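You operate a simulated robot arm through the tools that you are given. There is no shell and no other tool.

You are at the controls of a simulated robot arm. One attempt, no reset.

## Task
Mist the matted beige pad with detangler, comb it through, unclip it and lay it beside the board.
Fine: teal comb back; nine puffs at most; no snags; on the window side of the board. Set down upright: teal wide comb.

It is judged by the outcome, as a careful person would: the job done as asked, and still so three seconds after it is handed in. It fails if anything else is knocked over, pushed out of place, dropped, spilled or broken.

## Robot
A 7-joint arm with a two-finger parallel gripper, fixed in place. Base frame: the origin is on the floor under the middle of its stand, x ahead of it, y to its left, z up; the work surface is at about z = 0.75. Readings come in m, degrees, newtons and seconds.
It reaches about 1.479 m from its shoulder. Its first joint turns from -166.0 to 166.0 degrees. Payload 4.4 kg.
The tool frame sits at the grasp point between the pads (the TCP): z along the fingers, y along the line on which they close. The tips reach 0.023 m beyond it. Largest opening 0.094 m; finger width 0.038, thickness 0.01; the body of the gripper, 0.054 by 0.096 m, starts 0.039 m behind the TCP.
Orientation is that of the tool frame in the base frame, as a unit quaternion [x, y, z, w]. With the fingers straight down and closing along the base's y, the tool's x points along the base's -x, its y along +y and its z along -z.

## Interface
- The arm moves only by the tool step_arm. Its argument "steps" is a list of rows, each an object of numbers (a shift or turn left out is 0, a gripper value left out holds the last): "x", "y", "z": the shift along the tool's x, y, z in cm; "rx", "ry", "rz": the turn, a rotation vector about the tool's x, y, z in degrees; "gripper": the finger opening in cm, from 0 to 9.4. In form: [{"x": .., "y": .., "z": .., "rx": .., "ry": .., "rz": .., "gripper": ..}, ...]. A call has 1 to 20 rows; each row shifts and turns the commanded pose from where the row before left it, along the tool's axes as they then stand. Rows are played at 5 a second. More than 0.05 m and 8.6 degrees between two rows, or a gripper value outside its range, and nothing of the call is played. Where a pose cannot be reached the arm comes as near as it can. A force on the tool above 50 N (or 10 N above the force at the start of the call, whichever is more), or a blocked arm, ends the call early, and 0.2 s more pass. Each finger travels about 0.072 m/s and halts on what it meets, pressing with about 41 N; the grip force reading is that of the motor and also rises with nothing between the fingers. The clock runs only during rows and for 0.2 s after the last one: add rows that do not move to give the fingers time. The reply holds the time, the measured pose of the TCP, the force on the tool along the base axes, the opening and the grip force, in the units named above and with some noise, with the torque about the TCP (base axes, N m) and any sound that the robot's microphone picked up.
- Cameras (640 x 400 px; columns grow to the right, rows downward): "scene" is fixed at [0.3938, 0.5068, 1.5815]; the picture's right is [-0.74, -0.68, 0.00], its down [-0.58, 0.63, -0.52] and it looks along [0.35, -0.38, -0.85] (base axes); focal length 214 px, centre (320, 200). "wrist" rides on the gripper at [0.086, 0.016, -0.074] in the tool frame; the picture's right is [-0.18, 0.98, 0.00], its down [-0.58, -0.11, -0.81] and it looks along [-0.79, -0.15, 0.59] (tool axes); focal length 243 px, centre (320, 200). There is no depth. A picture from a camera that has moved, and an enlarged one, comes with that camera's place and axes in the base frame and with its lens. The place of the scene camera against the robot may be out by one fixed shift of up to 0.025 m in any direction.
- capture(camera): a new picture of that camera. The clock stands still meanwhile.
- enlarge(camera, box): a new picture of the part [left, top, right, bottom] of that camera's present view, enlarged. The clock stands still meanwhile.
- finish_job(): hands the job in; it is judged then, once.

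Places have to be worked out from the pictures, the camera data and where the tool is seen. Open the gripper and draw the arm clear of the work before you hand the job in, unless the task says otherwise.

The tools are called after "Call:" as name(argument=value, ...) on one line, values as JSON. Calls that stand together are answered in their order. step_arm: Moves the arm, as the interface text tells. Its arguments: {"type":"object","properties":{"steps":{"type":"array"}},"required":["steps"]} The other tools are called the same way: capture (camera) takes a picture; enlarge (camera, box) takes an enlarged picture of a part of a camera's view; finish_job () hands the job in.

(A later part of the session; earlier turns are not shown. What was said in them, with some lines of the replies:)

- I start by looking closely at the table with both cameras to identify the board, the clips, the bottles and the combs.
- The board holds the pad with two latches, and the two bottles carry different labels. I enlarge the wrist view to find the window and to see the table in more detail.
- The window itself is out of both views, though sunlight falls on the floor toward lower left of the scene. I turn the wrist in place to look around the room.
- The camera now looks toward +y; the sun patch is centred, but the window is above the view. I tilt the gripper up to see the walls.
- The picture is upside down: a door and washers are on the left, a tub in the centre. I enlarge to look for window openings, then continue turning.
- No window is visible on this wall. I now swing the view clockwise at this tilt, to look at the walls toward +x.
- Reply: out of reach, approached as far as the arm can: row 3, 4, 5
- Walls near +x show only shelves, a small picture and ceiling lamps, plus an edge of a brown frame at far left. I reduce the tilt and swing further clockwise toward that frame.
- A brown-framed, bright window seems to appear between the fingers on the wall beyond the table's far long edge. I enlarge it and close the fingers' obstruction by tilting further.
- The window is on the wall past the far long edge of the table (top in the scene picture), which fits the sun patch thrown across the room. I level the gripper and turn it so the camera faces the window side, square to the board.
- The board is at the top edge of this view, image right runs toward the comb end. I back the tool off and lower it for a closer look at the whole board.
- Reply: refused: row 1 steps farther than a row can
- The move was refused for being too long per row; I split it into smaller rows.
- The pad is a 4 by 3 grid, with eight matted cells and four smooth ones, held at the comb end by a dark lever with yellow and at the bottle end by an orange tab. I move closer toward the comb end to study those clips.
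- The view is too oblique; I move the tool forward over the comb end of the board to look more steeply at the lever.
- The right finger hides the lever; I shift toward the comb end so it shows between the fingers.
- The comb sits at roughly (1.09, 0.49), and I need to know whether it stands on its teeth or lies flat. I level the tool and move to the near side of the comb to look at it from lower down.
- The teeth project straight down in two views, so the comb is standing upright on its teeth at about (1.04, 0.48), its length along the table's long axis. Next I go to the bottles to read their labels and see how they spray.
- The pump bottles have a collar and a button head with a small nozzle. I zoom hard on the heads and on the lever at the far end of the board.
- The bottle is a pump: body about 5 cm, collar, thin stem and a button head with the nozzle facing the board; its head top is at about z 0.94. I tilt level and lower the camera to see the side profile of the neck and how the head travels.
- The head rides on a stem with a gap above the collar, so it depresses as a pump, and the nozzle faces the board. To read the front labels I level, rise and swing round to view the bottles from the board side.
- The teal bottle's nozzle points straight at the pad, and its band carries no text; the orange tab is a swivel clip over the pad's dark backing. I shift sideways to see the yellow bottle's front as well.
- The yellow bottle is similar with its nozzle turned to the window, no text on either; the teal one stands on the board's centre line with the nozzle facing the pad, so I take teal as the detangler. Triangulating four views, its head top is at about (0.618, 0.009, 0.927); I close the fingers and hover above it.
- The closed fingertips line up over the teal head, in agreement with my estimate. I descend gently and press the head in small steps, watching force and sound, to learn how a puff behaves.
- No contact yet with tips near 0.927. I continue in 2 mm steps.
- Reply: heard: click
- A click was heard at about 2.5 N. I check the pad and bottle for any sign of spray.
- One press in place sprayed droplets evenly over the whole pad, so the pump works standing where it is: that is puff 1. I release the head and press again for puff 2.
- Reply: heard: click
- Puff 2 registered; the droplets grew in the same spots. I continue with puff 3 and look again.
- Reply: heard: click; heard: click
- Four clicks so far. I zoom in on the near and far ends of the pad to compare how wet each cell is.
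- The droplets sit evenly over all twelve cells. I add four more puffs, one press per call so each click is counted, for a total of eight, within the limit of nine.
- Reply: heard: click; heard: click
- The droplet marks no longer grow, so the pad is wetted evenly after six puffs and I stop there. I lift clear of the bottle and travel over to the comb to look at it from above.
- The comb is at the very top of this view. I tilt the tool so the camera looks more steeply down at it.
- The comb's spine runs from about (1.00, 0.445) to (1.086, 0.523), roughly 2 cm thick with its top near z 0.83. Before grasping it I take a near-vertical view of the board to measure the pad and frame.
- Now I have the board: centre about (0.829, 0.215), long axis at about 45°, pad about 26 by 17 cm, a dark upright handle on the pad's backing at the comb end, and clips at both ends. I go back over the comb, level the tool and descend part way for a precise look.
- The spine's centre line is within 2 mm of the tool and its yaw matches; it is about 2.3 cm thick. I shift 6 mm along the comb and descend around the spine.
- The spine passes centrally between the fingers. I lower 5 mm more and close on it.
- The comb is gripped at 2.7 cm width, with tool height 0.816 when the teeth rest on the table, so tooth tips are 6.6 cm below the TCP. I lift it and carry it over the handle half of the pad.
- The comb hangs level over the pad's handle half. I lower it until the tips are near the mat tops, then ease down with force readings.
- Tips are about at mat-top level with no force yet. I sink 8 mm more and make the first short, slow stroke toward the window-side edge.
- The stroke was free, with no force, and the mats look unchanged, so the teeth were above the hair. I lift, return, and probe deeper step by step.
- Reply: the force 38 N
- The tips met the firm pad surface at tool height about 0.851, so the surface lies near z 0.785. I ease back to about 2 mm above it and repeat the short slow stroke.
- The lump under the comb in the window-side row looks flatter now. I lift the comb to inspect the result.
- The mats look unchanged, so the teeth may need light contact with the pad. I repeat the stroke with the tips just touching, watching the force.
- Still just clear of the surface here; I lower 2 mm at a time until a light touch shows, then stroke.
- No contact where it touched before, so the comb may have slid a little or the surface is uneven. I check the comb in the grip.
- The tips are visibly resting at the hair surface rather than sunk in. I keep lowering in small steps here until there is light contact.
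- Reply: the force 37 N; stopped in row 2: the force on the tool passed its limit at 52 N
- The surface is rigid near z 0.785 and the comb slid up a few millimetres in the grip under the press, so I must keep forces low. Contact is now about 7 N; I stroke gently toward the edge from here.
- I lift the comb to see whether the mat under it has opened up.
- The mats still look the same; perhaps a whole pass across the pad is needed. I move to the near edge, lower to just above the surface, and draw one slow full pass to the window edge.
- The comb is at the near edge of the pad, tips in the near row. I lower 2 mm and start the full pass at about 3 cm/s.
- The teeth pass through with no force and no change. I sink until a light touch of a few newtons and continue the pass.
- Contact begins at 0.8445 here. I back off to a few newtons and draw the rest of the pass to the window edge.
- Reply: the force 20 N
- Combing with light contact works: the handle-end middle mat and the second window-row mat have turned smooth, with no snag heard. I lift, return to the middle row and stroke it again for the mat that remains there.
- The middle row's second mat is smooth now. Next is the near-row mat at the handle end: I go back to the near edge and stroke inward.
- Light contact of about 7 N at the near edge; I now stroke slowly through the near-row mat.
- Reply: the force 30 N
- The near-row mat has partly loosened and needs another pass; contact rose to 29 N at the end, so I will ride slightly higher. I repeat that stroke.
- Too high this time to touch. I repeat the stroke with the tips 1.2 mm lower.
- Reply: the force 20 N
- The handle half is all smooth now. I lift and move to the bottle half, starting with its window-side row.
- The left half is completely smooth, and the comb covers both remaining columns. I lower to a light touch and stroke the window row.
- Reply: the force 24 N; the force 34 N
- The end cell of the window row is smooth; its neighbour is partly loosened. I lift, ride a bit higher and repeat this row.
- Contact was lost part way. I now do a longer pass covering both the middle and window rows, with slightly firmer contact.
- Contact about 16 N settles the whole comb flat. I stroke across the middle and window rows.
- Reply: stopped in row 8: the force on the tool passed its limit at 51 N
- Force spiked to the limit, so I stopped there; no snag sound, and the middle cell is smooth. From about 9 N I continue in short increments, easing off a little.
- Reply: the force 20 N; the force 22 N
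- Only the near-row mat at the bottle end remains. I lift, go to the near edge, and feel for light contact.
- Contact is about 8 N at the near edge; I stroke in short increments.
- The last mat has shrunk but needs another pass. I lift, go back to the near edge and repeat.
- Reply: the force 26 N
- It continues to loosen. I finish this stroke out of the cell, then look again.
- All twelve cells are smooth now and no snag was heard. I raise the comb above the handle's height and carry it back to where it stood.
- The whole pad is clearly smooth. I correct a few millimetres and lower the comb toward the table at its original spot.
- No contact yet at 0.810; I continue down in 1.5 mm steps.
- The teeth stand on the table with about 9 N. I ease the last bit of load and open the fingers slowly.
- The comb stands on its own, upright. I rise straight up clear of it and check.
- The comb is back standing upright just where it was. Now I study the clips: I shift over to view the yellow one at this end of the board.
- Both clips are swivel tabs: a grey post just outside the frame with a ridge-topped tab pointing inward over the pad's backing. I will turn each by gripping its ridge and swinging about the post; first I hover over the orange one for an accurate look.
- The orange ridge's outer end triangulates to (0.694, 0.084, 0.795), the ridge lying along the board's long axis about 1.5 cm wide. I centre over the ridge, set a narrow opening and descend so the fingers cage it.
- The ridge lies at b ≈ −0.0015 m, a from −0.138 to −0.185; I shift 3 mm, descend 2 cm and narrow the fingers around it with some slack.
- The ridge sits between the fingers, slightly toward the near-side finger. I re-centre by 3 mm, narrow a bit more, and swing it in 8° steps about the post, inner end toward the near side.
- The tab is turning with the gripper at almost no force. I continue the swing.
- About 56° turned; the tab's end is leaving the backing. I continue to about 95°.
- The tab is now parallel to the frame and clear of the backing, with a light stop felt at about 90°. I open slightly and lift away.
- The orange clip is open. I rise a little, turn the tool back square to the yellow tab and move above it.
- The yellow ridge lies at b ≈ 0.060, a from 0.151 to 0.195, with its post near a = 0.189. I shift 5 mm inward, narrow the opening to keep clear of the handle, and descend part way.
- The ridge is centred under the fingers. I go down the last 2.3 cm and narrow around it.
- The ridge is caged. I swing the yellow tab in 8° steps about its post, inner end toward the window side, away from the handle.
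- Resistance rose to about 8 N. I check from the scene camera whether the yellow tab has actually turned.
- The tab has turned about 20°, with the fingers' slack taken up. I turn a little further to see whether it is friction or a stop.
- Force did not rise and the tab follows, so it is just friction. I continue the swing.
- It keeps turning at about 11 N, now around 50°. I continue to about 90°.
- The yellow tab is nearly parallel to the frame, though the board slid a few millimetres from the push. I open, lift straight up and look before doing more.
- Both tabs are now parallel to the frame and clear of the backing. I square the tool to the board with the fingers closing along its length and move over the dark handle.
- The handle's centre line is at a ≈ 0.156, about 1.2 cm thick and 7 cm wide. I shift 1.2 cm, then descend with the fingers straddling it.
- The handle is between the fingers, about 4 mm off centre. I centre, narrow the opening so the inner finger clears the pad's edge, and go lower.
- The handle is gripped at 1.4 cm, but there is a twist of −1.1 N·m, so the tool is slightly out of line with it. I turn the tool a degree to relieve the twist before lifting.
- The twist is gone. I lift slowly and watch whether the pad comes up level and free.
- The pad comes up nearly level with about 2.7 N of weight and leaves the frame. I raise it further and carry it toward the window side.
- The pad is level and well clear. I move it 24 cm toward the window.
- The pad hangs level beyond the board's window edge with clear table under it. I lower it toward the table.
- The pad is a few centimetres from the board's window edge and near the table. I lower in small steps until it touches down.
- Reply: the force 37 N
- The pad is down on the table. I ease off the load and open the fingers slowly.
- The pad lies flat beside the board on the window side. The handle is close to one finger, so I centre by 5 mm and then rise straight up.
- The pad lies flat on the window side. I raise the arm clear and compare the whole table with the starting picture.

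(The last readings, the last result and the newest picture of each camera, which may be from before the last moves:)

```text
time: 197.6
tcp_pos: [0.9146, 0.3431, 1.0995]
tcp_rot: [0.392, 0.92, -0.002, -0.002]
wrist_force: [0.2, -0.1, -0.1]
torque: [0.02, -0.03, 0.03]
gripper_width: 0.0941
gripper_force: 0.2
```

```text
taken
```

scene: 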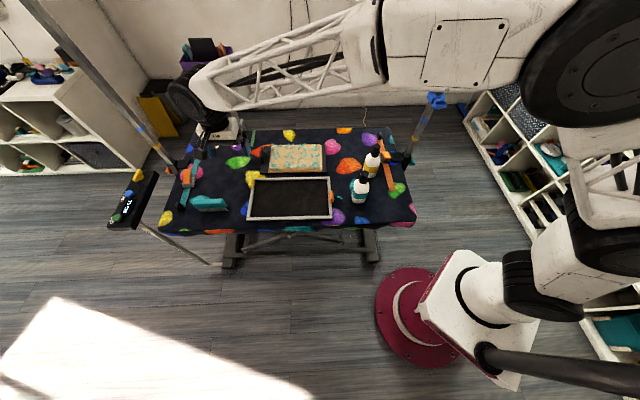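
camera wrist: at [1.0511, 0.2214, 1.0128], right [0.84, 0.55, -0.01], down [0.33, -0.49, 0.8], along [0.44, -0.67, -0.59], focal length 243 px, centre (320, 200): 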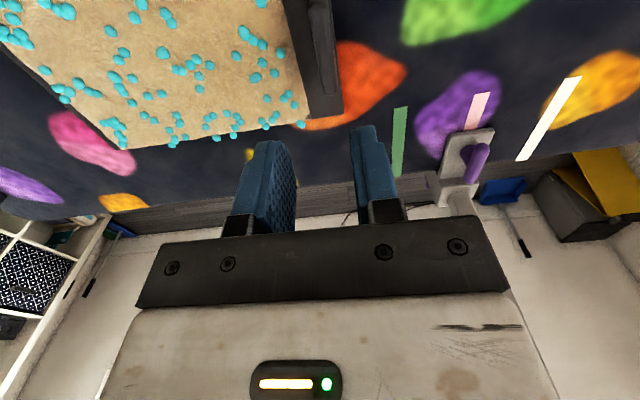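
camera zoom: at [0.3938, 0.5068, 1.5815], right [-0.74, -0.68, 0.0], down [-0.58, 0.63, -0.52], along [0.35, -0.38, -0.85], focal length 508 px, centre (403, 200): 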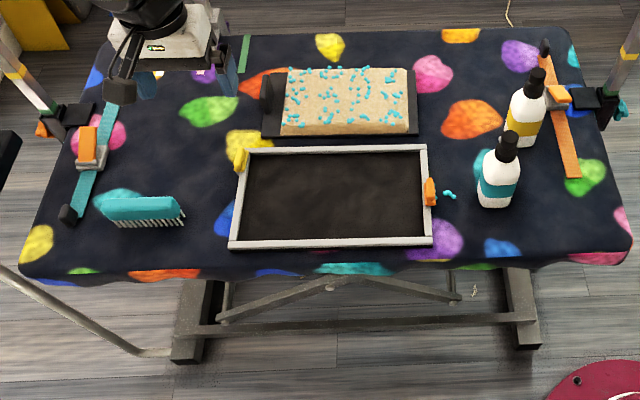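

Everything matches the start: comb upright in its place, bottles untouched, the board within a few millimetres, and the smooth pad lying beside it on the window side. I raise the arm further clear before handing in.

Call:
step_arm(steps=[{"z": -4}, {"z": -4}, {"z": -4}, {"x": 3, "y": -3}, {"x": 3, "y": -3}, {}, {}, {}])

Call:
enlarge(camera="scene", box=[150, 120, 420, 280])

```text
time: 199.4
tcp_pos: [0.8292, 0.3475, 1.2212]
tcp_rot: [0.392, 0.92, -0.002, -0.003]
wrist_force: [-0.3, 0.4, -1.2]
torque: [-0.03, 0.02, 0.01]
gripper_width: 0.0942
gripper_force: 0.2
```

```text
2.37 times, centred on (285, 200) of scene
camera zoom: at [0.3938, 0.5068, 1.5815], right [-0.74, -0.68, 0.0], down [-0.58, 0.63, -0.52], along [0.35, -0.38, -0.85], focal length 508 px, centre (403, 200)
```

zoom: 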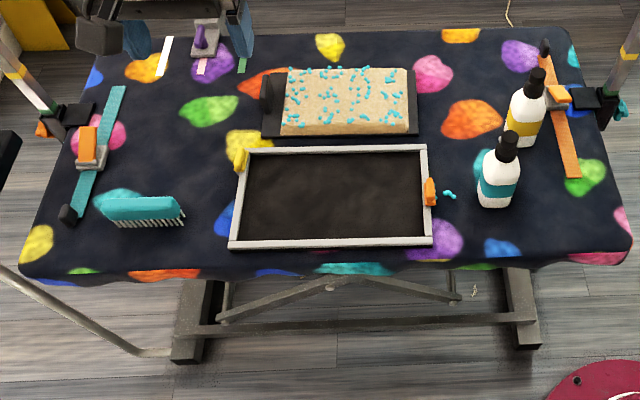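

The pad is misted with six puffs, combed smooth and unclipped. It lies flat on the window side of the board, the comb stands upright in its place, and the gripper is open and clear. I hand the job in.

Call:
finish_job()

```text
The job is handed in.
```

I handed the job in with the pad misted, combed smooth, unclipped and lying flat beside the board on the window side. I have no verdict back yet.

- **Misting:** I used six puffs, pressing the teal bottle's pump where it stood. Neither bottle had any text on it. I took teal as the detangler because its nozzle faced the pad, but that is a guess.
- **Combing:** All eight matted cells turned smooth and I heard no snag. The force on the tool passed 50 N twice. The first was while pressing down to find the pad surface; the second was during a combing stroke, which stopped it early.
- **Teal comb:** It is back in its original spot, standing upright on its teeth.
- **Unclipping:** Both swivel clips are turned open, parallel to the frame. The board slid about 5 mm while I turned the yellow one, and I left it there.
- **Window side:** I saw one window, on the wall beyond the table's far long edge, and set the pad on that side, about 2 to 3 cm from the board.

In the last picture both bottles and the other things on the table look untouched. The gripper is open and the arm is raised clear.
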